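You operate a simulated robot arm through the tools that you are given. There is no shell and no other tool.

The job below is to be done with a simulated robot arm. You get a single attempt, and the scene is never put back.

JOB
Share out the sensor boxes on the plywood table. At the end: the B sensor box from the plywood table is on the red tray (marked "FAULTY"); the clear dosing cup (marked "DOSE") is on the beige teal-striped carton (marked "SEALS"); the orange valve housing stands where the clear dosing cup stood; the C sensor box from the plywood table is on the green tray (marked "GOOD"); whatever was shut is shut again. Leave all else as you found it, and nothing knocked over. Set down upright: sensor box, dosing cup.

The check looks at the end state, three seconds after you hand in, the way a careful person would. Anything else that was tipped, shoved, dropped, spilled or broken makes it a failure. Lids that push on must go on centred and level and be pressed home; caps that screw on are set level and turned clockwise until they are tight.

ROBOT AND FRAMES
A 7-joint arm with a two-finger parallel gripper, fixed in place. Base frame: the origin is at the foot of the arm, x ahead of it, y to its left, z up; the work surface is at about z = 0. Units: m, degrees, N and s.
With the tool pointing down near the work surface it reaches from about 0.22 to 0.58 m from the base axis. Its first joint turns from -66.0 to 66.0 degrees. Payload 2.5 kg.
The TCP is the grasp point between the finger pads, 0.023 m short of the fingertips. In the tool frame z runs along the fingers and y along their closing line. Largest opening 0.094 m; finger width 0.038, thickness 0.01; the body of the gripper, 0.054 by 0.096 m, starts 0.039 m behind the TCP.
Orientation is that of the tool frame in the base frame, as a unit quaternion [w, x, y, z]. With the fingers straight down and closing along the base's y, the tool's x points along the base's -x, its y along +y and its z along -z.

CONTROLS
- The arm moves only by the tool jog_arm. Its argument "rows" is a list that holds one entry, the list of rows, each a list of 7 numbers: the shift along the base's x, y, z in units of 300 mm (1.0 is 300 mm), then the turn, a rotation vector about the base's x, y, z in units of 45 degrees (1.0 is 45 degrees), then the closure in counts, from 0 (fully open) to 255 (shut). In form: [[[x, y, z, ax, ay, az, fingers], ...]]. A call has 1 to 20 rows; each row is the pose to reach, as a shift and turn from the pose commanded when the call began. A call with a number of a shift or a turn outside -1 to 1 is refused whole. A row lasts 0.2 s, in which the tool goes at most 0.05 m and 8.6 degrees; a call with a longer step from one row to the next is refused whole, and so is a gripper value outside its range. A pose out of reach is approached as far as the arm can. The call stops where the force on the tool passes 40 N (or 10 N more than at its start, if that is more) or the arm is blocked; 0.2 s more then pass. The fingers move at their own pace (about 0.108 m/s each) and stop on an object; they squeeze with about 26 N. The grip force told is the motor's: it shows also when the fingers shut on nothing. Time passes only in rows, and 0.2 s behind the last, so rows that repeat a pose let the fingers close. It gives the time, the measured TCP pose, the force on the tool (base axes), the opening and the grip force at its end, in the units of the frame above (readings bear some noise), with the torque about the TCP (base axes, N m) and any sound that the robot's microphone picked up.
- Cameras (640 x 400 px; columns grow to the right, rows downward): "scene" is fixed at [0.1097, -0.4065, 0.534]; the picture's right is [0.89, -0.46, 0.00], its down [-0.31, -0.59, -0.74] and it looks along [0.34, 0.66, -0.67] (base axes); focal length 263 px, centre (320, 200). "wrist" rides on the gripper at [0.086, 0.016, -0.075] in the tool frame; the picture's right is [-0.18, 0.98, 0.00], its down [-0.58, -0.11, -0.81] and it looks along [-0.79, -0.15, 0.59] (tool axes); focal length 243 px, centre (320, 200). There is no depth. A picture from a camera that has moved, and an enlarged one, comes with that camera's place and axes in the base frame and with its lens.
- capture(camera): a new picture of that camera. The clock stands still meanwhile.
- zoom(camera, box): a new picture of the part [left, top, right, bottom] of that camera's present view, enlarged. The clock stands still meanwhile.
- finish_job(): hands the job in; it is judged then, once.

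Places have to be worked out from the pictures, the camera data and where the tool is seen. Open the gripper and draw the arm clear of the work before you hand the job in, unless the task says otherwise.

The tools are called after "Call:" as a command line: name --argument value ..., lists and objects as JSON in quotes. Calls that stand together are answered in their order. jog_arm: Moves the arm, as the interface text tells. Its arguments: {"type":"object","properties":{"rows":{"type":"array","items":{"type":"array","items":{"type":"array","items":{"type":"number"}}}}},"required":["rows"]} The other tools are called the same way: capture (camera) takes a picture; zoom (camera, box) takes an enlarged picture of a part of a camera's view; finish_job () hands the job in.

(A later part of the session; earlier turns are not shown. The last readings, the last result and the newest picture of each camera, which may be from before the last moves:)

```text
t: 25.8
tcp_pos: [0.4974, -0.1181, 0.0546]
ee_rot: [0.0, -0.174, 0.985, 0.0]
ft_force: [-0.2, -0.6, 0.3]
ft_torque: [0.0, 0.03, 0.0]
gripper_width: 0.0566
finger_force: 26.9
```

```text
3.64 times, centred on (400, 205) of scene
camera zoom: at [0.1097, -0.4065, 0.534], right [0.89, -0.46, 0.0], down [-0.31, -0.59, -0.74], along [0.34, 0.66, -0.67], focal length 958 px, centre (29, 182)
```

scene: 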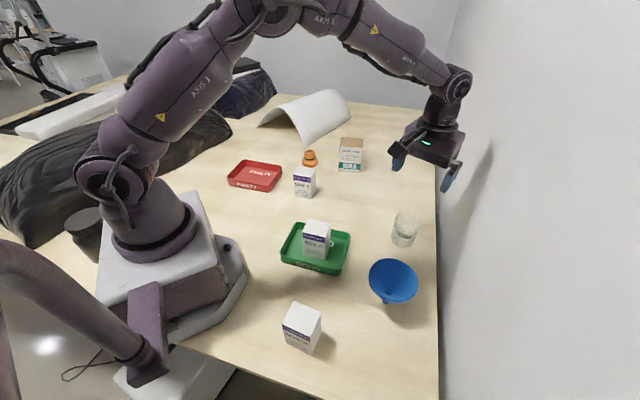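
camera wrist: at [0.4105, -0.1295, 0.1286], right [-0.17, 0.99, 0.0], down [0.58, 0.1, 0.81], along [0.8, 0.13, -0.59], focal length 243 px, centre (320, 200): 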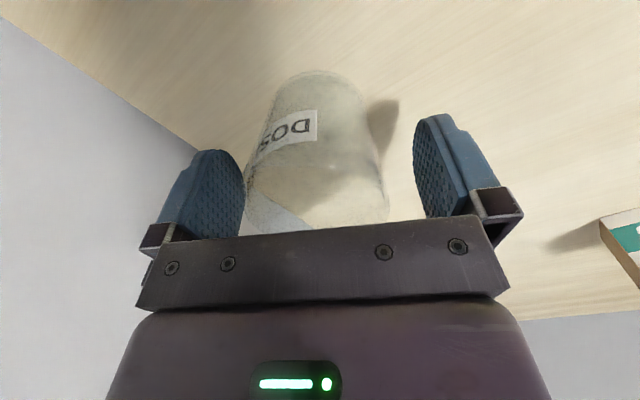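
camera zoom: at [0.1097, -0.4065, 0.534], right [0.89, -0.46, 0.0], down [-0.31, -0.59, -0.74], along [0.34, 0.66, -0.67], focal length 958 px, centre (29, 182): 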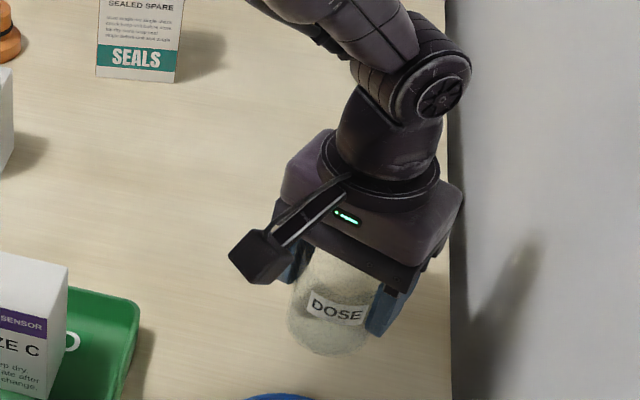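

The cup is held (56.6 mm contact, 27 N) and looks upright. I'll lift it straight up about 17 cm, then start across toward the carton.

Call:
jog_arm --rows '[[[0, 0, 0.02, 0, 0, 0, 255], [0, 0, 0.06, 0, 0, 0, 255], [0, 0, 0.12, 0, 0, 0, 255], [0, 0, 0.2, 0, 0, 0, 255], [0, 0, 0.29, 0, 0, 0, 255], [0, 0, 0.38, 0, 0, 0, 255], [0, 0, 0.47, 0, 0, 0, 255], [0, 0, 0.54, 0, 0, 0, 255], [0, 0, 0.567, 0, 0, 0, 255], [0, 0, 0.567, 0, 0, 0, 255]]]'

Call:
zoom --camera "wrist" --box '[180, 60, 460, 240]'

Call:
capture --camera "scene"

```text
t: 28.0
tcp_pos: [0.4972, -0.1179, 0.2249]
ee_rot: [0.0, -0.175, 0.985, 0.001]
ft_force: [-0.3, 0.5, -0.4]
ft_torque: [0.04, -0.04, -0.02]
gripper_width: 0.0563
finger_force: 26.0
```

```text
2.22 times, centred on (320, 150) of wrist
camera zoom: at [0.4092, -0.1314, 0.2988], right [-0.17, 0.99, 0.0], down [0.58, 0.1, 0.81], along [0.8, 0.13, -0.59], focal length 539 px, centre (320, 311)
```

zoom: 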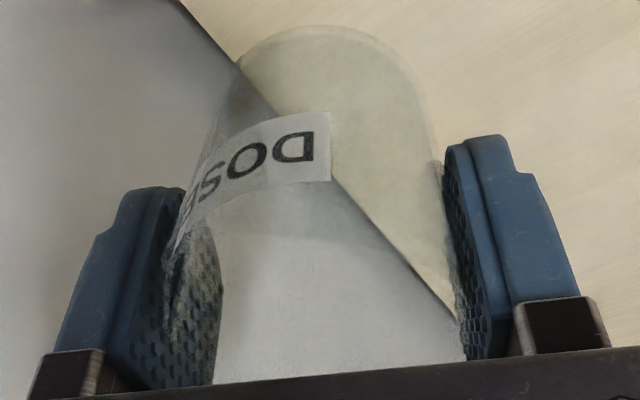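

```text
taken
```

scene: 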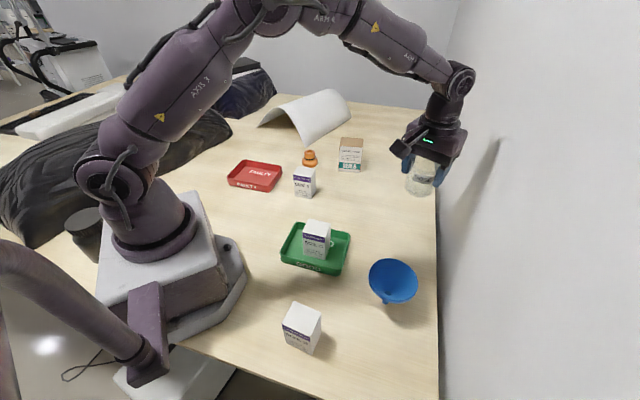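

The cup is firmly held and level. I'll carry it across to above the carton at about (0.555, 0.224) in two smooth calls.

Call:
jog_arm --rows '[[[0.003, 0.02, 0, 0, 0, 0, 255], [0.012, 0.07, 0, 0, 0, 0, 255], [0.026, 0.15, 0, 0, 0, 0, 255], [0.042, 0.245, 0, 0, 0, 0, 255], [0.06, 0.35, 0, 0, 0, 0, 255], [0.078, 0.455, 0, 0, 0, 0, 255], [0.095, 0.55, 0, 0, 0, 0, 255], [0.11, 0.64, 0, 0, 0, 0, 255], [0.124, 0.72, 0, 0, 0, 0, 255], [0.134, 0.78, 0, 0, 0, 0, 255], [0.14, 0.81, 0, 0, 0, 0, 255], [0.14, 0.81, 0, 0, 0, 0, 255]]]'

Call:
jog_arm --rows '[[[0.005, 0.03, 0, 0, 0, 0, 255], [0.015, 0.09, 0, 0, 0, 0, 255], [0.028, 0.165, 0, 0, 0, 0, 255], [0.041, 0.24, 0, 0, 0, 0, 255], [0.051, 0.3, 0, 0, 0, 0, 255], [0.0563, 0.328, 0, 0, 0, 0, 255], [0.0563, 0.328, 0, 0, 0, 0, 255], [0.0563, 0.328, 0, 0, 0, 0, 255]]]'

Call:
capture --camera "wrist"

Call:
zoom --camera "scene" --box '[310, 80, 420, 180]'

```text
t: 30.6
tcp_pos: [0.5389, 0.1265, 0.2253]
ee_rot: [0.0, -0.175, 0.985, 0.0]
ft_force: [-0.6, -0.5, -0.6]
ft_torque: [-0.02, -0.01, 0.01]
gripper_width: 0.0564
finger_force: 26.4
```

```text
t: 32.4
tcp_pos: [0.5524, 0.2237, 0.2242]
ee_rot: [0.0, -0.175, 0.985, 0.001]
ft_force: [-0.5, 0.0, -1.5]
ft_torque: [0.01, 0.02, -0.04]
gripper_width: 0.0564
finger_force: 25.8
out of reach, approached as far as the arm can: row 6, 7, 8
```

```text
taken
camera wrist: at [0.4654, 0.2094, 0.2991], right [-0.17, 0.99, 0.0], down [0.58, 0.1, 0.81], along [0.8, 0.13, -0.59], focal length 243 px, centre (320, 200)
```

wrist: 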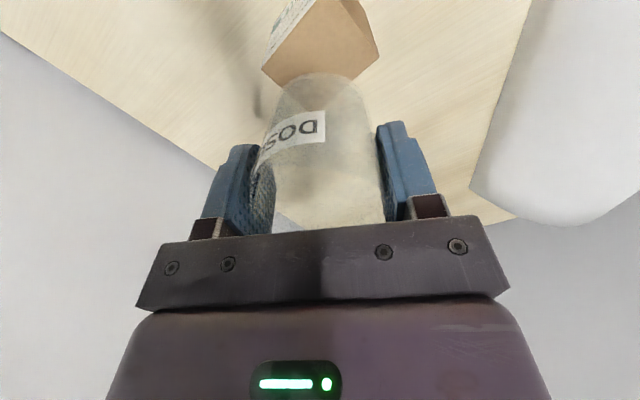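

```text
4.00 times, centred on (365, 130) of scene
camera zoom: at [0.1097, -0.4065, 0.534], right [0.89, -0.46, 0.0], down [-0.31, -0.59, -0.74], along [0.34, 0.66, -0.67], focal length 1054 px, centre (140, 480)
```

zoom: 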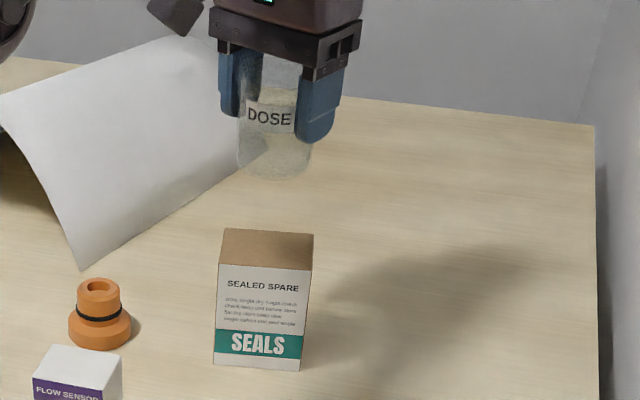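

The target was only just at the reach limit; measured (0.5524, 0.2237) is within 2 mm of the carton centre. I'll lower to z ≈ 0.165, leaving about 1 cm under the cup, and look.

Call:
jog_arm --rows '[[[-0.003, 0, -0.04, 0, 0, 0, 255], [-0.003, 0, -0.1, 0, 0, 0, 255], [-0.003, 0, -0.16, 0, 0, 0, 255], [-0.003, 0, -0.2, 0, 0, 0, 255], [-0.003, 0, -0.2, 0, 0, 0, 255]]]'

Call:
zoom --camera "wrist" --box '[180, 0, 460, 240]'

Call:
zoom --camera "scene" --box '[330, 100, 390, 180]'

```text
t: 33.6
tcp_pos: [0.551, 0.2211, 0.1636]
ee_rot: [0.0, -0.175, 0.985, -0.001]
ft_force: [0.4, -0.5, -0.7]
ft_torque: [-0.02, 0.01, 0.03]
gripper_width: 0.0567
finger_force: 26.0
```

```text
1.67 times, centred on (320, 120) of wrist
camera zoom: at [0.4649, 0.2078, 0.2386], right [-0.17, 0.99, 0.0], down [0.58, 0.1, 0.81], along [0.8, 0.13, -0.59], focal length 404 px, centre (320, 333)
```

zoom: 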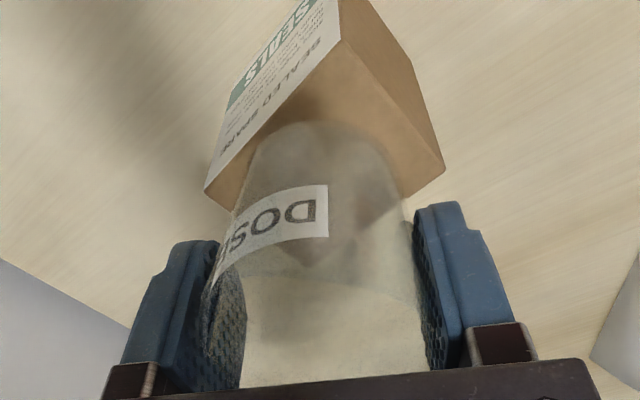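

```text
5.00 times, centred on (360, 140) of scene
camera zoom: at [0.1097, -0.4065, 0.534], right [0.89, -0.46, 0.0], down [-0.31, -0.59, -0.74], along [0.34, 0.66, -0.67], focal length 1317 px, centre (120, 500)
```

zoom: 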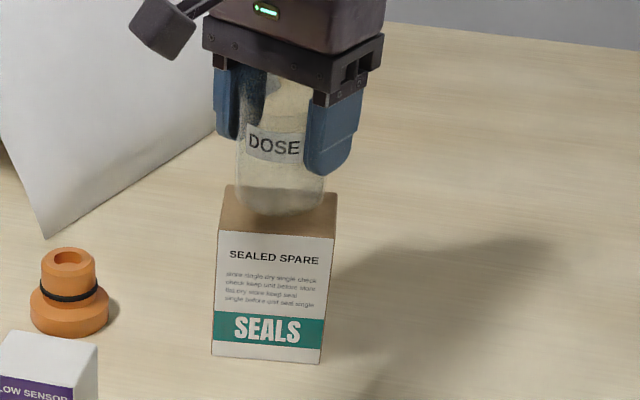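

The wrist view puts the carton centre about 2–3 mm beyond the TCP. I'll nudge outward 2 mm and lower to about 2–3 mm above the carton top.

Call:
jog_arm --rows '[[[0.004, 0.001, -0.01, 0, 0, 0, 255], [0.007, 0.002, -0.018, 0, 0, 0, 255], [0.007, 0.002, -0.026, 0, 0, 0, 255], [0.007, 0.002, -0.026, 0, 0, 0, 255]]]'

Call:
zoom --camera "scene" --box '[335, 120, 385, 170]'

```text
t: 34.6
tcp_pos: [0.5552, 0.2228, 0.1566]
ee_rot: [0.0, -0.174, 0.985, 0.001]
ft_force: [0.2, -0.2, 0.3]
ft_torque: [0.0, 0.02, 0.02]
gripper_width: 0.0566
finger_force: 26.0
```

```text
8.00 times, centred on (360, 145) of scene
camera zoom: at [0.1097, -0.4065, 0.534], right [0.89, -0.46, 0.0], down [-0.31, -0.59, -0.74], along [0.34, 0.66, -0.67], focal length 2107 px, centre (0, 640)
```

zoom: 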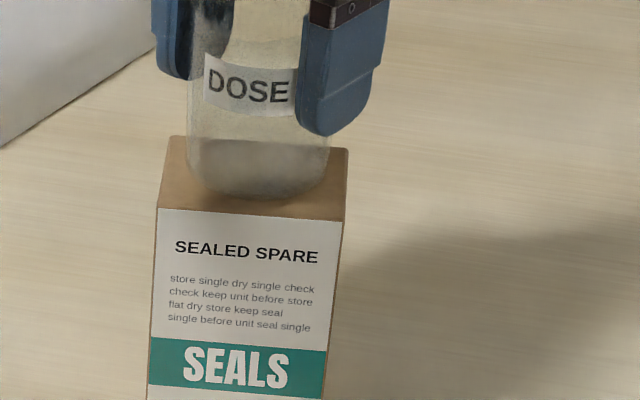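

The cup is centred over the carton to within a few millimetres. I'll lower in 1 mm steps until contact shows.

Call:
jog_arm --rows '[[[0, 0, -0.0033, 0, 0, 0, 255], [0, 0, -0.0067, 0, 0, 0, 255], [0, 0, -0.0067, 0, 0, 0, 255]]]'

```text
t: 35.4
tcp_pos: [0.5544, 0.2233, 0.1549]
ee_rot: [0.0, -0.175, 0.985, 0.0]
ft_force: [0.3, 0.1, 1.6]
ft_torque: [-0.02, 0.0, 0.01]
gripper_width: 0.0565
finger_force: 25.8
```

Call:
jog_arm --rows '[[[0, 0, -0.0033, 0, 0, 0, 255], [0, 0, -0.0033, 0, 0, 0, 255]]]'

Call:
zoom --camera "scene" --box '[335, 120, 385, 170]'

```text
t: 36.0
tcp_pos: [0.5547, 0.2234, 0.1537]
ee_rot: [0.0, -0.175, 0.985, 0.0]
ft_force: [-2.0, -1.4, 8.1]
ft_torque: [-0.08, 0.13, 0.0]
gripper_width: 0.0566
finger_force: 25.6
```

```text
8.00 times, centred on (360, 145) of scene
camera zoom: at [0.1096, -0.4065, 0.534], right [0.89, -0.46, 0.0], down [-0.31, -0.59, -0.74], along [0.34, 0.66, -0.67], focal length 2107 px, centre (0, 640)
```

zoom: 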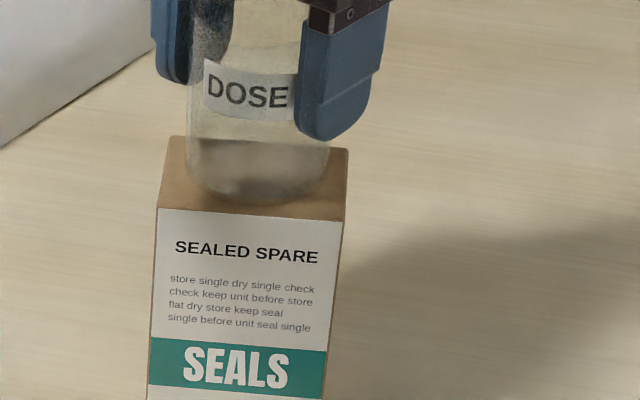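

Contact at 8 N, cup standing level on the carton. I'll release gently, then rise straight up clear of the rim and draw back.

Call:
jog_arm --rows '[[[0, 0, 0.0015, 0, 0, 0, 255], [0, 0, 0.0015, 0, 0, 0, 98], [0, 0, 0.0015, 0, 0, 0, 90], [0, 0, 0.0015, 0, 0, 0, 80], [0, 0, 0.0015, 0, 0, 0, 60], [0, 0, 0.0015, 0, 0, 0, 30], [0, 0, 0.0015, 0, 0, 0, 0], [0, 0, 0.0015, 0, 0, 0, 0], [0, 0, 0.0015, 0, 0, 0, 0]]]'

Call:
zoom --camera "wrist" --box '[150, 0, 490, 240]'

Call:
zoom --camera "scene" --box '[325, 90, 395, 180]'

```text
t: 38.0
tcp_pos: [0.5548, 0.2229, 0.1538]
ee_rot: [0.001, -0.175, 0.985, -0.001]
ft_force: [0.5, 0.3, 0.3]
ft_torque: [-0.03, 0.0, 0.0]
gripper_width: 0.0939
finger_force: 0.0
```

```text
1.67 times, centred on (320, 120) of wrist
camera zoom: at [0.467, 0.2094, 0.2284], right [-0.17, 0.99, 0.0], down [0.58, 0.1, 0.81], along [0.8, 0.13, -0.59], focal length 404 px, centre (320, 333)
```

zoom: 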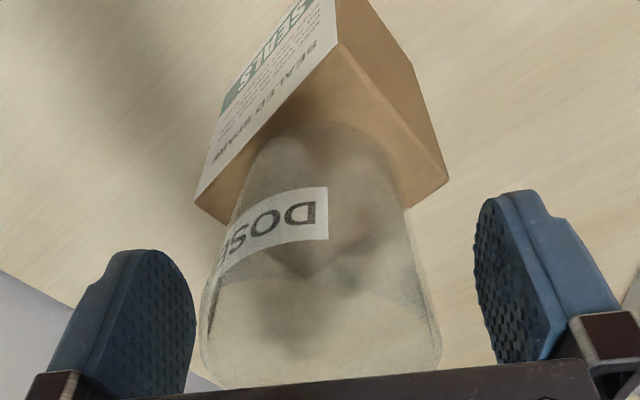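

```text
4.44 times, centred on (360, 135) of scene
camera zoom: at [0.1097, -0.4065, 0.534], right [0.89, -0.46, 0.0], down [-0.31, -0.59, -0.74], along [0.34, 0.66, -0.67], focal length 1171 px, centre (142, 489)
```

zoom: 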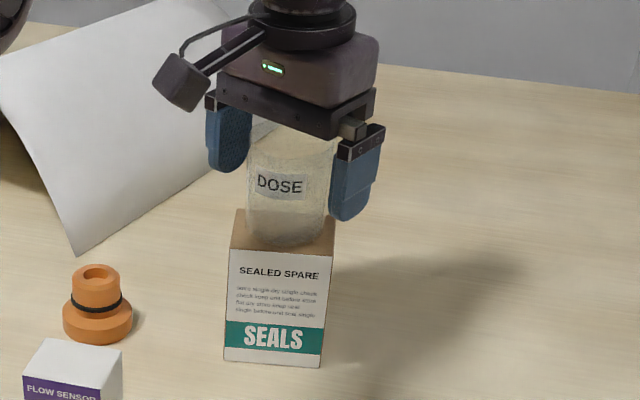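

The cup stands on the carton, free of the fingers. I'll rise straight up and then draw back toward the base.

Call:
jog_arm --rows '[[[0, 0, 0.05, 0, 0, 0, 0], [0, 0, 0.12, 0, 0, 0, 0], [-0.003, -0.001, 0.2, 0, 0, 0, 0], [-0.006, -0.002, 0.28, 0, 0, 0, 0], [-0.02, -0.006, 0.36, 0, 0, 0, 0], [-0.1, -0.03, 0.4, 0, 0, 0, 0], [-0.2, -0.03, 0.4, 0, 0, 0, 0], [-0.3, -0.0, 0.4, 0, 0, 0, 0], [-0.3, -0.0, 0.4, 0, 0, 0, 0]]]'

Call:
capture --camera "scene"

Call:
capture --camera "wrist"

```text
t: 40.0
tcp_pos: [0.4632, 0.2249, 0.2739]
ee_rot: [0.0, -0.175, 0.985, 0.0]
ft_force: [-0.1, 0.7, 1.1]
ft_torque: [-0.02, -0.03, 0.04]
gripper_width: 0.0937
finger_force: 0.1
```

```text
taken
```

scene: 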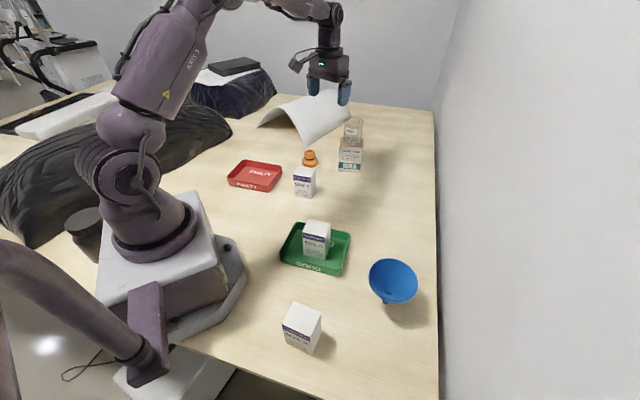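

```text
taken
camera wrist: at [0.3764, 0.2104, 0.3483], right [-0.17, 0.99, 0.0], down [0.58, 0.1, 0.81], along [0.8, 0.13, -0.59], focal length 243 px, centre (320, 200)
```

wrist: 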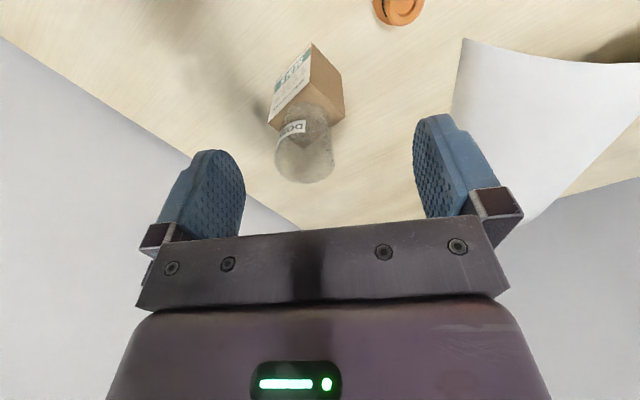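

The cup stays put on the carton. Next I'll hover over the orange housing near (0.4385, 0.309).

Call:
jog_arm --rows '[[[-0.0231, 0.07, -0.04, 0, 0, 0, 0], [-0.0462, 0.14, -0.1, 0, 0, 0, 0], [-0.0692, 0.21, -0.18, 0, 0, 0, 0], [-0.0923, 0.2803, -0.2487, 0, 0, 0, 0], [-0.0923, 0.2803, -0.2487, 0, 0, 0, 0], [-0.0923, 0.2803, -0.2487, 0, 0, 0, 0]]]'

Call:
capture --camera "wrist"

Call:
zoom --camera "wrist" --box '[270, 0, 370, 90]'

Call:
zoom --camera "scene" --box '[290, 140, 330, 180]'

Call:
zoom --camera "scene" --box '[330, 105, 380, 180]'

```text
t: 41.4
tcp_pos: [0.4364, 0.3093, 0.1988]
ee_rot: [0.0, -0.175, 0.985, -0.001]
ft_force: [0.7, 0.6, 0.5]
ft_torque: [-0.01, -0.02, -0.01]
gripper_width: 0.094
finger_force: 0.2
```

```text
taken
camera wrist: at [0.3498, 0.2955, 0.2732], right [-0.17, 0.99, 0.0], down [0.58, 0.1, 0.81], along [0.8, 0.13, -0.59], focal length 243 px, centre (320, 200)
```

wrist: 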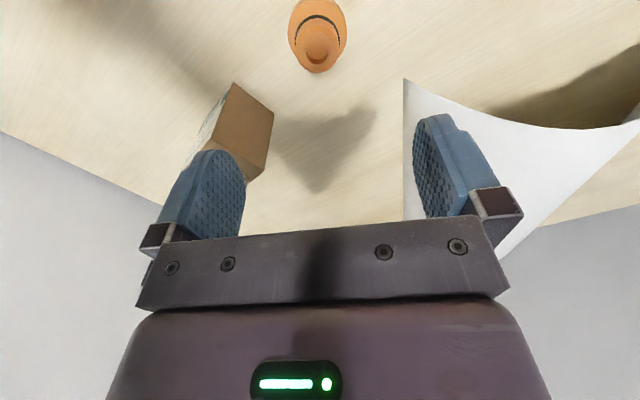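

```text
4.44 times, centred on (320, 45) of wrist
camera zoom: at [0.3498, 0.2955, 0.2732], right [-0.17, 0.99, 0.0], down [0.58, 0.1, 0.81], along [0.8, 0.13, -0.59], focal length 1078 px, centre (320, 889)
```

zoom: 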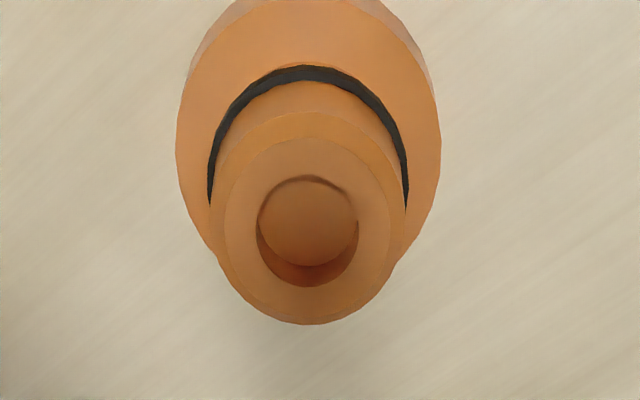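

```text
10.00 times, centred on (310, 160) of scene
camera zoom: at [0.1097, -0.4065, 0.534], right [0.89, -0.46, 0.0], down [-0.31, -0.59, -0.74], along [0.34, 0.66, -0.67], focal length 2634 px, centre (420, 600)
```

zoom: 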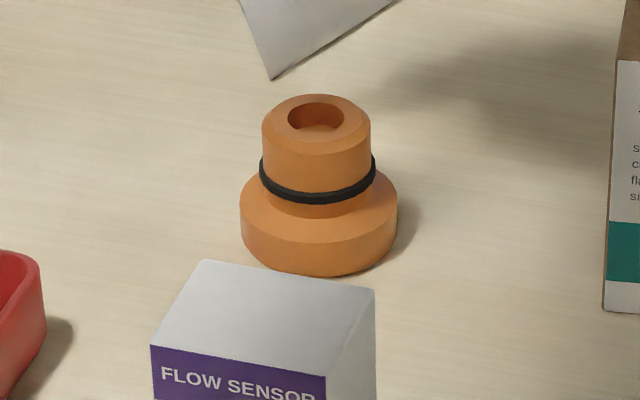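

```text
5.33 times, centred on (355, 142) of scene
camera zoom: at [0.1097, -0.4065, 0.534], right [0.89, -0.46, 0.0], down [-0.31, -0.59, -0.74], along [0.34, 0.66, -0.67], focal length 1405 px, centre (133, 507)
```

zoom: 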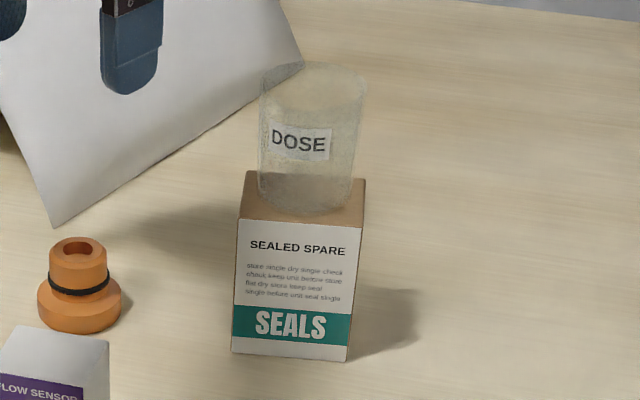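

Orange housing measures about 4 mm beyond the TCP, at (0.442, 0.3075), with a flange about 14 mm tall and a 38 mm neck up to z = 0.05. I'll lower to z = 0.048 so the tips stay above flange and ring, and check.

Call:
jog_arm --rows '[[[0.0147, -0.0057, -0.1, 0, 0, 0, 0], [0.0147, -0.0057, -0.22, 0, 0, 0, 0], [0.0147, -0.0057, -0.34, 0, 0, 0, 0], [0.0147, -0.0057, -0.44, 0, 0, 0, 0], [0.0147, -0.0057, -0.5067, 0, 0, 0, 0], [0.0147, -0.0057, -0.5067, 0, 0, 0, 60], [0.0147, -0.0057, -0.5067, 0, 0, 0, 90], [0.0147, -0.0057, -0.5067, 0, 0, 0, 110], [0.0147, -0.0057, -0.5067, 0, 0, 0, 110]]]'

Call:
zoom --camera "wrist" --box '[180, 60, 460, 240]'

Call:
zoom --camera "scene" --box '[270, 100, 360, 190]'

```text
t: 43.4
tcp_pos: [0.4413, 0.3062, 0.0473]
ee_rot: [0.0, -0.174, 0.985, 0.001]
ft_force: [-0.8, -0.2, -0.6]
ft_torque: [-0.02, -0.02, -0.01]
gripper_width: 0.0534
finger_force: 0.0
```

```text
2.22 times, centred on (320, 150) of wrist
camera zoom: at [0.355, 0.2921, 0.1223], right [-0.17, 0.99, 0.0], down [0.58, 0.1, 0.81], along [0.8, 0.13, -0.59], focal length 539 px, centre (320, 311)
```

zoom: 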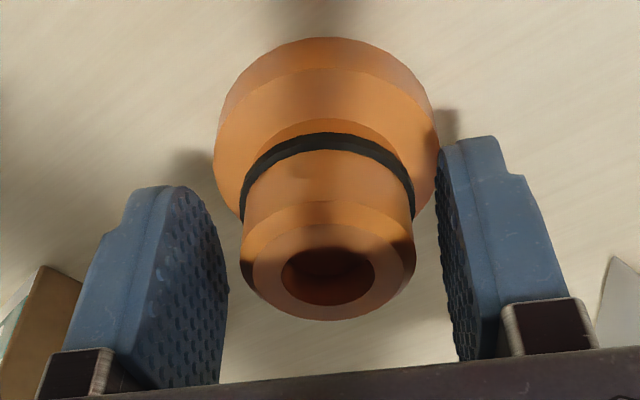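

```text
4.44 times, centred on (315, 145) of scene
camera zoom: at [0.1097, -0.4065, 0.534], right [0.89, -0.46, 0.0], down [-0.31, -0.59, -0.74], along [0.34, 0.66, -0.67], focal length 1171 px, centre (342, 444)
```

zoom: 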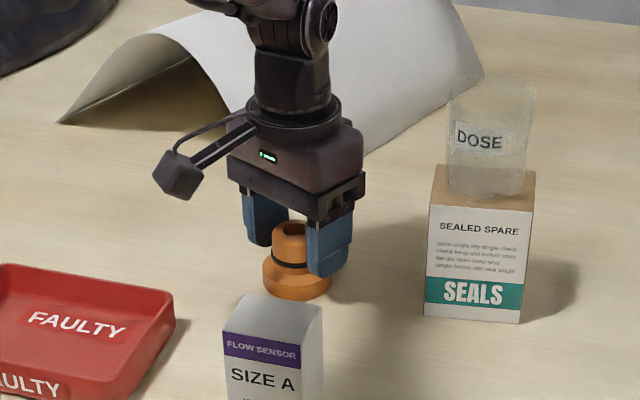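

The neck is about 1.4 mm toward the right finger. I'll correct that and close on it.

Call:
jog_arm --rows '[[[-0.0017, 0.0043, 0, 0, 0, 0, 120], [-0.0017, 0.0043, 0, 0, 0, 0, 135], [-0.0017, 0.0043, 0, 0, 0, 0, 150], [-0.0017, 0.0043, 0, 0, 0, 0, 255], [-0.0017, 0.0043, 0, 0, 0, 0, 255], [-0.0017, 0.0043, 0, 0, 0, 0, 255]]]'

Call:
zoom --camera "wrist" --box '[180, 60, 460, 240]'

```text
t: 44.8
tcp_pos: [0.4408, 0.307, 0.047]
ee_rot: [0.0, -0.174, 0.985, 0.0]
ft_force: [-0.3, -0.1, 0.4]
ft_torque: [0.02, 0.03, 0.0]
gripper_width: 0.0368
finger_force: 25.7
```

```text
2.22 times, centred on (320, 150) of wrist
camera zoom: at [0.3537, 0.2933, 0.122], right [-0.17, 0.99, 0.0], down [0.58, 0.1, 0.81], along [0.8, 0.13, -0.59], focal length 539 px, centre (320, 311)
```

zoom: 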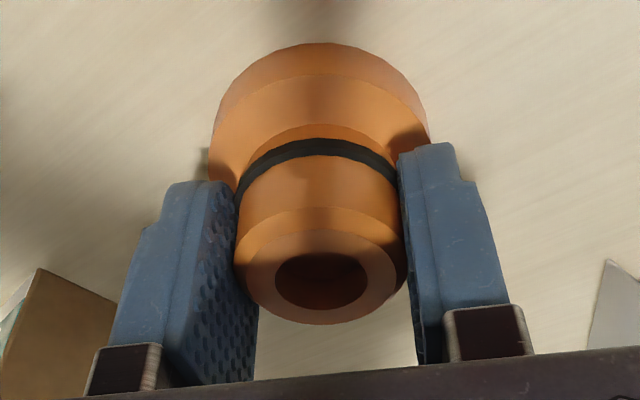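

Housing held (36.8 mm, 26 N). I'll lift it to z = 0.22 and carry it toward the cup's old spot in two calls, keeping inward of the carton.

Call:
jog_arm --rows '[[[0, 0, 0.03, 0, 0, 0, 255], [0, 0, 0.1, 0, 0, 0, 255], [0, 0, 0.2, 0, 0, 0, 255], [0, 0, 0.32, 0, 0, 0, 255], [0, 0, 0.44, 0, 0, 0, 255], [0, 0, 0.54, 0, 0, 0, 255], [0, -0.02, 0.5733, 0, 0, 0, 255], [0, -0.08, 0.5733, 0, 0, 0, 255], [0, -0.18, 0.5733, 0, 0, 0, 255], [0, -0.3, 0.5733, 0, 0, 0, 255], [0, -0.42, 0.5733, 0, 0, 0, 255], [0, -0.54, 0.5733, 0, 0, 0, 255], [0, -0.66, 0.5733, 0, 0, 0, 255], [0, -0.76, 0.5733, 0, 0, 0, 255], [0, -0.8, 0.5733, 0, 0, 0, 255]]]'

Call:
jog_arm --rows '[[[0.02, -0.06, 0, 0, 0, 0, 255], [0.05, -0.16, 0, 0, 0, 0, 255], [0.085, -0.28, 0, 0, 0, 0, 255], [0.12, -0.4, 0, 0, 0, 0, 255], [0.15, -0.51, 0, 0, 0, 0, 255], [0.17, -0.59, 0, 0, 0, 0, 255], [0.1787, -0.6167, 0, 0, 0, 0, 255], [0.1787, -0.6167, 0, 0, 0, 0, 255], [0.1787, -0.6167, 0, 0, 0, 0, 255]]]'

Call:
capture --camera "wrist"

Call:
capture --camera "scene"

```text
t: 48.0
tcp_pos: [0.4397, 0.0666, 0.2201]
ee_rot: [-0.001, -0.175, 0.985, -0.001]
ft_force: [-0.2, 0.1, -0.4]
ft_torque: [0.01, 0.0, -0.01]
gripper_width: 0.0368
finger_force: 26.2
```

```text
t: 50.0
tcp_pos: [0.4937, -0.118, 0.221]
ee_rot: [0.001, -0.174, 0.985, 0.0]
ft_force: [-0.2, 0.4, -0.4]
ft_torque: [0.01, 0.03, -0.03]
gripper_width: 0.0368
finger_force: 25.9
```

```text
taken
camera wrist: at [0.4068, -0.1321, 0.295], right [-0.17, 0.99, 0.0], down [0.58, 0.1, 0.81], along [0.8, 0.13, -0.59], focal length 243 px, centre (320, 200)
```

wrist: 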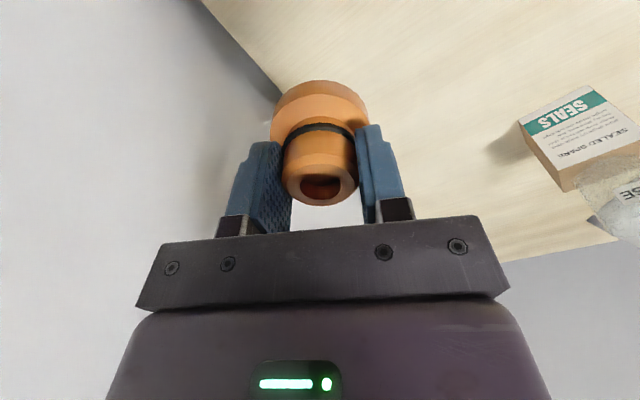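

```text
taken
```

scene: 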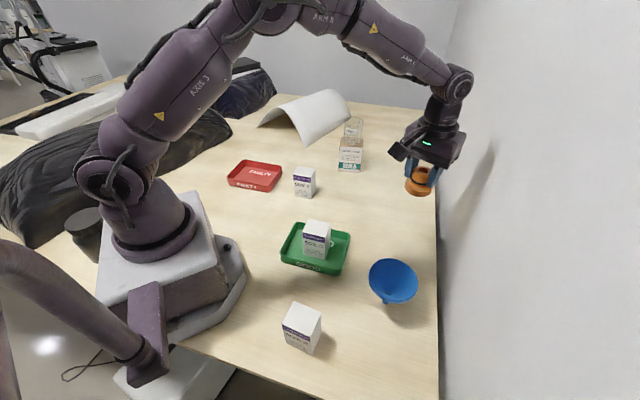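

Above the cup's old spot with the housing held. I'll lower to about 6 mm above the table, then check the scene view.

Call:
jog_arm --rows '[[[0, 0, -0.06, 0, 0, 0, 255], [0, 0, -0.16, 0, 0, 0, 255], [0, 0, -0.28, 0, 0, 0, 255], [0, 0, -0.4, 0, 0, 0, 255], [0, 0, -0.5, 0, 0, 0, 255], [0, 0, -0.545, 0, 0, 0, 255], [0, 0, -0.5533, 0, 0, 0, 255], [0, 0, -0.5533, 0, 0, 0, 255]]]'

Call:
zoom --camera "scene" --box '[375, 195, 435, 255]'

```text
t: 51.8
tcp_pos: [0.4949, -0.1197, 0.0524]
ee_rot: [0.0, -0.174, 0.985, 0.0]
ft_force: [1.4, 0.0, 0.1]
ft_torque: [-0.01, 0.01, 0.0]
gripper_width: 0.0366
finger_force: 26.3
```

```text
6.67 times, centred on (405, 225) of scene
camera zoom: at [0.1097, -0.4065, 0.534], right [0.89, -0.46, 0.0], down [-0.31, -0.59, -0.74], along [0.34, 0.66, -0.67], focal length 1756 px, centre (-247, 33)
```

zoom: 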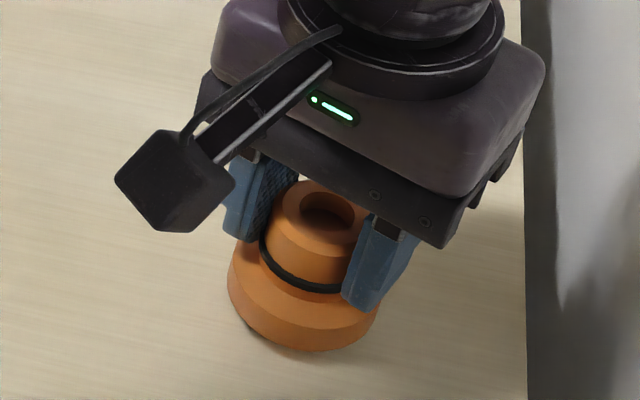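

The flange outline matches the cup's former base outline to about 1–2 mm. I'll lower the last millimetres and watch for contact.

Call:
jog_arm --rows '[[[0, 0, -0.006, 0, 0, 0, 255], [0, 0, -0.012, 0, 0, 0, 255], [0, 0, -0.0167, 0, 0, 0, 255], [0, 0, -0.0167, 0, 0, 0, 255]]]'

```text
t: 52.8
tcp_pos: [0.4931, -0.1188, 0.0488]
ee_rot: [0.0, -0.175, 0.985, 0.0]
ft_force: [0.3, 0.0, -0.7]
ft_torque: [0.04, 0.01, -0.01]
gripper_width: 0.0366
finger_force: 26.0
```

Call:
jog_arm --rows '[[[0, 0, -0.0033, 0, 0, 0, 255], [0, 0, -0.005, 0, 0, 0, 255], [0, 0, -0.005, 0, 0, 0, 255]]]'

```text
t: 53.6
tcp_pos: [0.4943, -0.1177, 0.0487]
ee_rot: [0.001, -0.173, 0.985, 0.0]
ft_force: [-2.3, 0.1, 9.5]
ft_torque: [0.01, 0.22, -0.02]
gripper_width: 0.0364
finger_force: 26.3
```

Contact with the table (9.5 N). I'll ease off, open gently, and rise straight up.

Call:
jog_arm --rows '[[[0, 0, 0.0015, 0, 0, 0, 255], [0, 0, 0.0015, 0, 0, 0, 148], [0, 0, 0.0015, 0, 0, 0, 135], [0, 0, 0.0015, 0, 0, 0, 110], [0, 0, 0.0015, 0, 0, 0, 70], [0, 0, 0.0015, 0, 0, 0, 30], [0, 0, 0.0015, 0, 0, 0, 0], [0, 0, 0.0015, 0, 0, 0, 0], [0, 0, 0.06, 0, 0, 0, 0], [0, 0, 0.16, 0, 0, 0, 0], [0, 0, 0.3, 0, 0, 0, 0], [0, 0, 0.44, 0, 0, 0, 0], [0, 0, 0.58, 0, 0, 0, 0], [0, 0, 0.65, 0, 0, 0, 0], [0, 0, 0.65, 0, 0, 0, 0]]]'

Call:
zoom --camera "scene" --box '[375, 195, 435, 255]'

Call:
capture --camera "wrist"

Call:
capture --camera "scene"

```text
t: 56.8
tcp_pos: [0.4914, -0.1167, 0.244]
ee_rot: [0.001, -0.175, 0.985, 0.0]
ft_force: [0.3, 0.4, -0.2]
ft_torque: [0.01, 0.0, 0.01]
gripper_width: 0.094
finger_force: 0.1
```

```text
6.67 times, centred on (405, 225) of scene
camera zoom: at [0.1097, -0.4065, 0.534], right [0.89, -0.46, 0.0], down [-0.31, -0.59, -0.74], along [0.34, 0.66, -0.67], focal length 1756 px, centre (-247, 33)
```

zoom: 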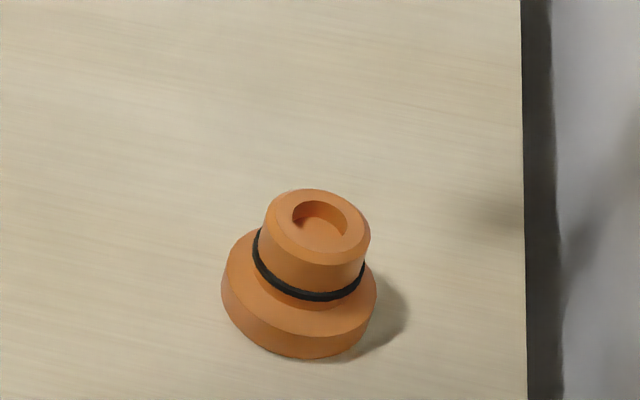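

```text
taken
camera wrist: at [0.4046, -0.1305, 0.3179], right [-0.17, 0.99, 0.0], down [0.58, 0.1, 0.81], along [0.8, 0.13, -0.59], focal length 243 px, centre (320, 200)
```

wrist: 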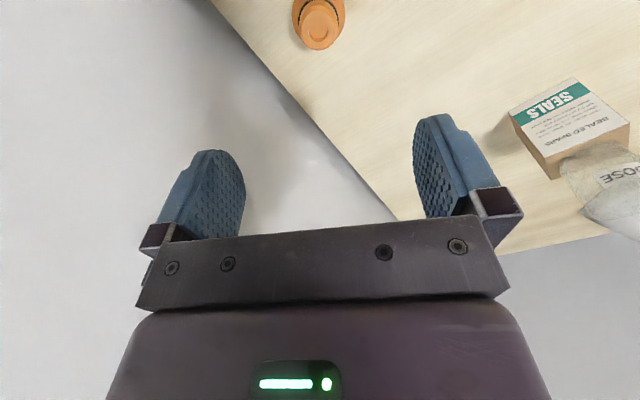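

```text
taken
```

scene: 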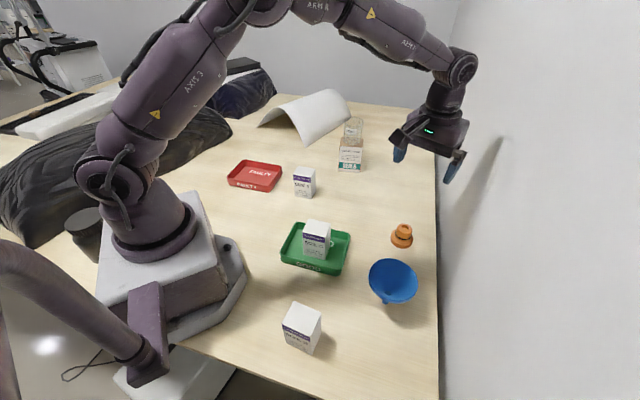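

The housing stands exactly where the cup's base was. Now to box B: I'll travel at height to a hover over (0.171, -0.215), turning the fingers to 38°.

Call:
jog_arm --rows '[[[-0.12, -0.02, 0, 0, 0, -0.16, 0], [-0.24, -0.04, 0, 0, 0, -0.32, 0], [-0.36, -0.06, 0, 0, 0, -0.48, 0], [-0.48, -0.08, 0, 0, 0, -0.64, 0], [-0.6, -0.1, 0, 0, 0, -0.8, 0]]]'

Call:
jog_arm --rows '[[[-0.09, -0.04, 0, 0, 0, -0.16, 0], [-0.19, -0.09, 0, 0, 0, -0.32, 0], [-0.29, -0.14, 0, 0, 0, -0.48, 0], [-0.39, -0.19, -0.03, 0, 0, -0.64, 0], [-0.482, -0.227, -0.075, 0, 0, -0.8, 0], [-0.482, -0.227, -0.075, 0, 0, -0.8, 0], [-0.482, -0.227, -0.075, 0, 0, -0.8, 0]]]'

Call:
capture --camera "wrist"

Call:
zoom --camera "wrist" --box '[250, 0, 390, 120]'

Call:
capture --camera "scene"

```text
t: 58.0
tcp_pos: [0.3123, -0.1487, 0.2424]
ee_rot: [0.0, 0.139, 0.99, -0.001]
ft_force: [1.1, 0.0, -0.4]
ft_torque: [0.01, 0.02, 0.0]
gripper_width: 0.0939
finger_force: 0.1
```

```text
t: 59.6
tcp_pos: [0.1691, -0.2158, 0.2205]
ee_rot: [0.0, 0.438, 0.899, 0.0]
ft_force: [0.4, 0.1, -0.5]
ft_torque: [0.0, 0.01, 0.02]
gripper_width: 0.0937
finger_force: 0.1
```

```text
taken
camera wrist: at [0.1282, -0.1375, 0.2946], right [0.89, 0.46, 0.0], down [0.27, -0.52, 0.81], along [0.37, -0.72, -0.59], focal length 243 px, centre (320, 200)
```

wrist: 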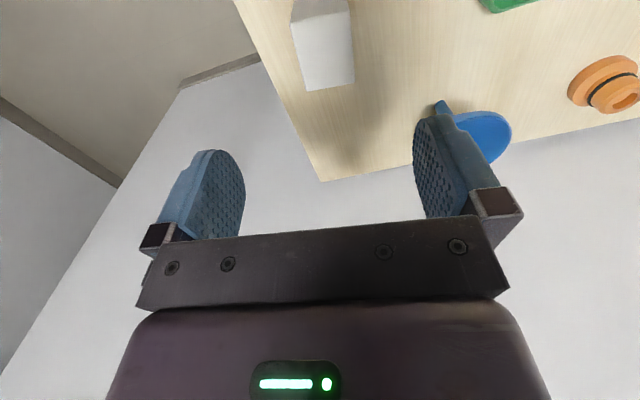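

```text
3.33 times, centred on (320, 60) of wrist
camera zoom: at [0.1282, -0.1375, 0.2946], right [0.89, 0.46, 0.0], down [0.27, -0.52, 0.81], along [0.37, -0.72, -0.59], focal length 809 px, centre (320, 667)
```

zoom: 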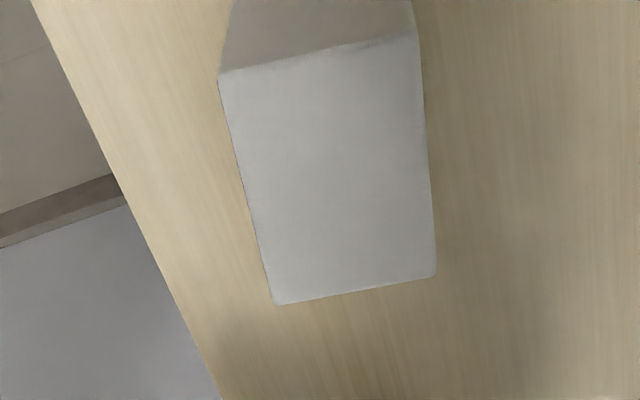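

```text
taken
```

scene: 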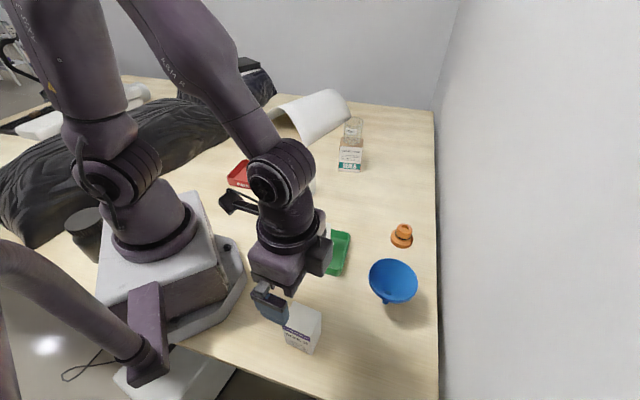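

B's top centre is about (+4.5, -0.5) mm from the TCP with faces at 37.5°, matching the finger line at 38°. I'll correct, lower to z = 0.055 and close.

Call:
jog_arm --rows '[[[0.015, -0.0017, -0.12, 0, 0, 0, 0], [0.015, -0.0017, -0.25, 0, 0, 0, 0], [0.015, -0.0017, -0.38, 0, 0, 0, 0], [0.015, -0.0017, -0.49, 0, 0, 0, 0], [0.015, -0.0017, -0.55, 0, 0, 0, 0], [0.015, -0.0017, -0.55, 0, 0, 0, 60], [0.015, -0.0017, -0.55, 0, 0, 0, 90], [0.015, -0.0017, -0.55, 0, 0, 0, 90]]]'

Call:
zoom --camera "wrist" --box '[180, 60, 460, 240]'

Call:
capture --camera "scene"

```text
t: 61.4
tcp_pos: [0.1739, -0.2169, 0.0549]
ee_rot: [0.0, 0.437, 0.899, 0.0]
ft_force: [0.5, -0.3, 0.8]
ft_torque: [-0.03, 0.0, -0.02]
gripper_width: 0.0608
finger_force: 0.0
```

```text
2.22 times, centred on (320, 150) of wrist
camera zoom: at [0.1327, -0.1374, 0.1289], right [0.89, 0.46, 0.0], down [0.27, -0.52, 0.81], along [0.37, -0.71, -0.59], focal length 539 px, centre (320, 311)
```

zoom: 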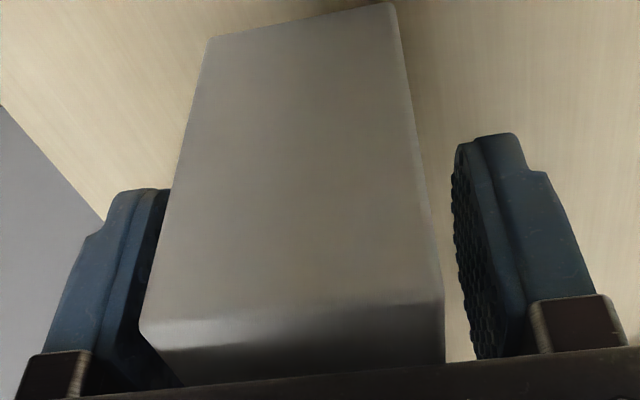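

```text
taken
```

scene: 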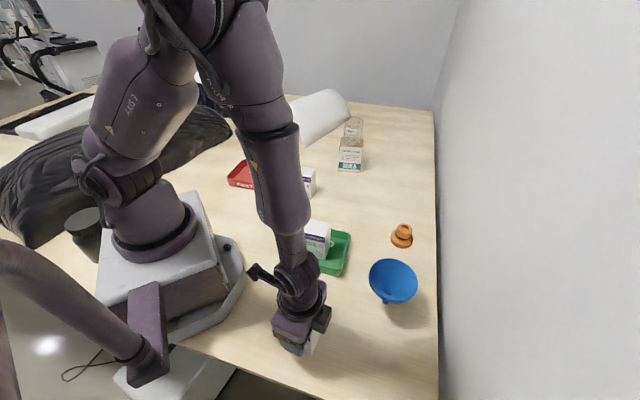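

Box B is between the pads. I'll close on it in steps and squeeze.

Call:
jog_arm --rows '[[[0, 0, 0, 0, 0, 0, 105], [0, 0, 0, 0, 0, 0, 120], [0, 0, 0, 0, 0, 0, 135], [0, 0, 0, 0, 0, 0, 255], [0, 0, 0, 0, 0, 0, 255], [0, 0, 0, 0, 0, 0, 255]]]'

Call:
zoom --camera "wrist" --box '[180, 60, 460, 240]'

```text
t: 62.8
tcp_pos: [0.1731, -0.2168, 0.0532]
ee_rot: [0.0, 0.438, 0.899, 0.0]
ft_force: [0.5, 0.7, 0.8]
ft_torque: [0.03, -0.03, 0.0]
gripper_width: 0.0445
finger_force: 25.7
```

```text
2.22 times, centred on (320, 150) of wrist
camera zoom: at [0.1327, -0.1375, 0.1289], right [0.89, 0.46, 0.0], down [0.27, -0.52, 0.81], along [0.37, -0.71, -0.59], focal length 539 px, centre (320, 311)
```

zoom: 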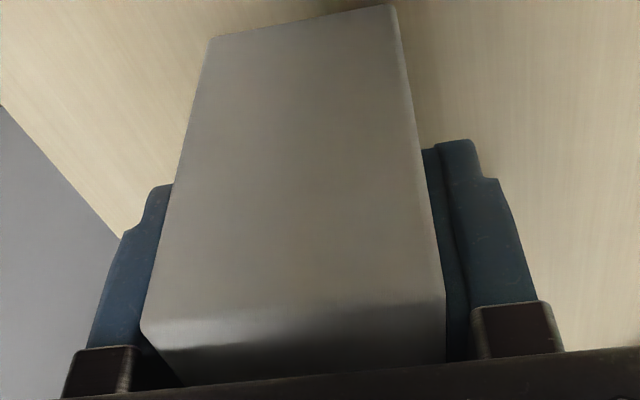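

B is held (44.5 mm, 26 N). I'll lift it straight up to z = 0.24 and begin an arc around the base toward the red tray.

Call:
jog_arm --rows '[[[0, 0, 0.04, 0, 0, 0, 255], [0, 0, 0.12, 0, 0, 0, 255], [0, 0, 0.23, 0, 0, 0, 255], [0, 0, 0.35, 0, 0, 0, 255], [0, 0, 0.47, 0, 0, 0, 255], [0, 0, 0.57, 0, 0, 0, 255], [0.02, 0.015, 0.617, 0, 0, 0.02, 255], [0.08, 0.06, 0.617, 0, 0, 0.1, 255], [0.16, 0.12, 0.617, 0, 0, 0.2, 255], [0.25, 0.19, 0.617, 0, 0, 0.32, 255], [0.34, 0.26, 0.617, 0, 0, 0.44, 255], [0.41, 0.317, 0.617, 0, 0, 0.53, 255]]]'

Call:
jog_arm --rows '[[[0.02, 0.06, 0, 0, 0, 0.08, 255], [0.05, 0.17, 0, 0, 0, 0.2, 255], [0.09, 0.29, 0, 0, 0, 0.34, 255], [0.13, 0.41, 0, 0, 0, 0.48, 255], [0.17, 0.53, 0, 0, 0, 0.62, 255], [0.2, 0.65, 0, 0, 0, 0.75, 255], [0.2, 0.7, 0, 0, 0, 0.8, 255]]]'

Call:
capture --camera "scene"

```text
t: 65.4
tcp_pos: [0.2961, -0.1215, 0.2405]
ee_rot: [0.0, 0.242, 0.97, 0.0]
ft_force: [-0.2, -0.2, -1.1]
ft_torque: [0.0, 0.02, -0.03]
gripper_width: 0.045
finger_force: 25.8
```

```text
t: 67.0
tcp_pos: [0.3565, 0.0897, 0.2391]
ee_rot: [0.0, -0.069, 0.998, 0.001]
ft_force: [1.3, -0.2, -0.7]
ft_torque: [-0.01, 0.03, 0.01]
gripper_width: 0.0449
finger_force: 25.6
```

```text
taken
```

scene: 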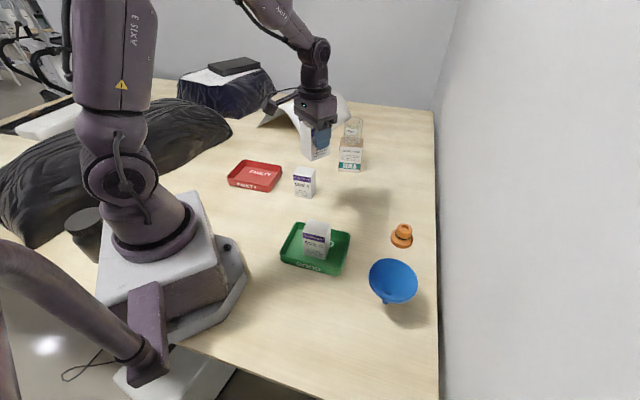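

B is being carried well clear of A and the carton. I'll go on to above the red tray at (0.2395, 0.3095), fingers along the tray's long side.

Call:
jog_arm --rows '[[[-0.03, 0.05, 0, 0, 0, 0.06, 255], [-0.07, 0.13, 0, 0, 0, 0.16, 255], [-0.12, 0.22, 0, 0, 0, 0.27, 255], [-0.18, 0.33, 0, 0, 0, 0.39, 255], [-0.24, 0.44, 0, 0, 0, 0.51, 255], [-0.3, 0.55, -0.03, 0, 0, 0.63, 255], [-0.35, 0.64, -0.07, 0, 0, 0.73, 255], [-0.385, 0.71, -0.11, 0, 0, 0.8, 255], [-0.398, 0.7317, -0.13, 0, 0, 0.824, 255], [-0.398, 0.7317, -0.13, 0, 0, 0.824, 255], [-0.398, 0.7317, -0.13, 0, 0, 0.824, 255]]]'

Call:
capture --camera "wrist"

Call:
capture --camera "scene"

```text
t: 69.4
tcp_pos: [0.2358, 0.3081, 0.2001]
ee_rot: [0.0, -0.384, 0.923, -0.001]
ft_force: [0.2, -1.2, -0.7]
ft_torque: [-0.05, -0.01, 0.0]
gripper_width: 0.0445
finger_force: 26.0
```

```text
taken
camera wrist: at [0.1633, 0.2595, 0.2741], right [-0.57, 0.82, 0.0], down [0.49, 0.33, 0.81], along [0.66, 0.46, -0.59], focal length 243 px, centre (320, 200)
```

wrist: 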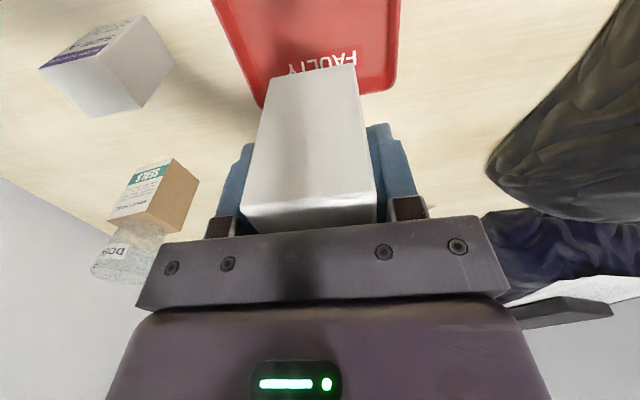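

```text
taken
```

scene: 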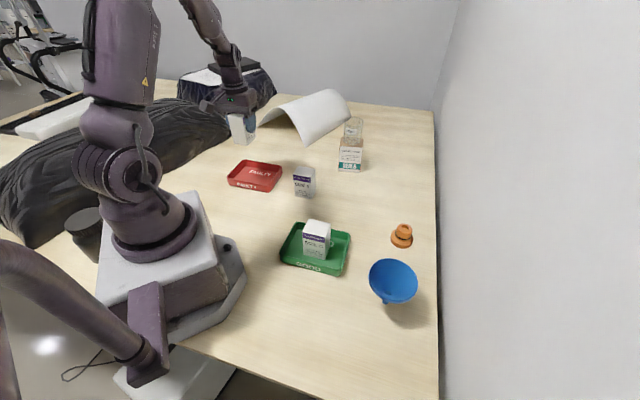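

Over the red tray. I'll enlarge the wrist view to locate the tray's edges relative to the box.

Call:
zoom --camera "wrist" --box '[200, 0, 420, 130]'

Call:
zoom --camera "scene" --box '[200, 90, 330, 210]'

```text
2.91 times, centred on (310, 65) of wrist
camera zoom: at [0.1633, 0.2595, 0.2741], right [-0.57, 0.82, 0.0], down [0.49, 0.33, 0.81], along [0.66, 0.46, -0.59], focal length 706 px, centre (349, 593)
```

zoom: 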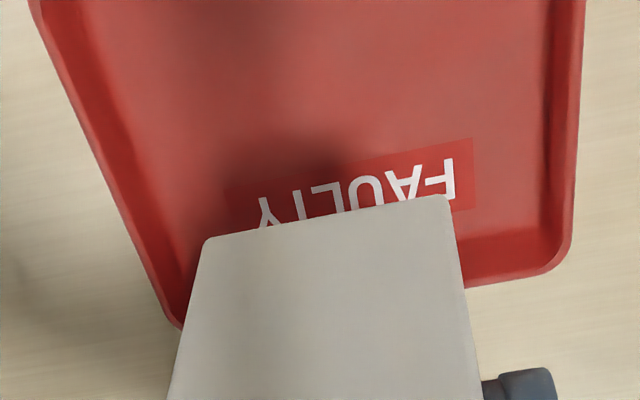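

```text
3.33 times, centred on (265, 150) of scene
camera zoom: at [0.1097, -0.4065, 0.534], right [0.89, -0.46, 0.0], down [-0.31, -0.59, -0.74], along [0.34, 0.66, -0.67], focal length 878 px, centre (503, 367)
```

zoom: 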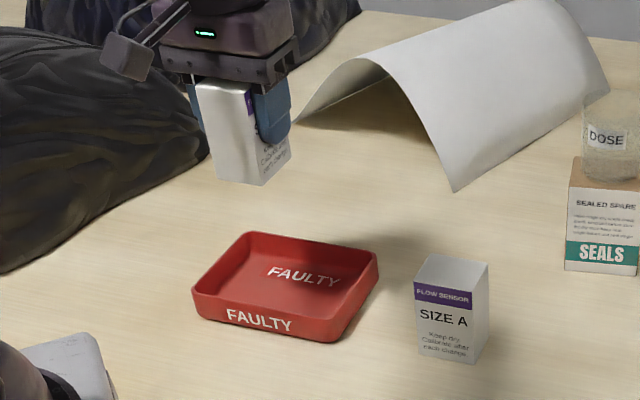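

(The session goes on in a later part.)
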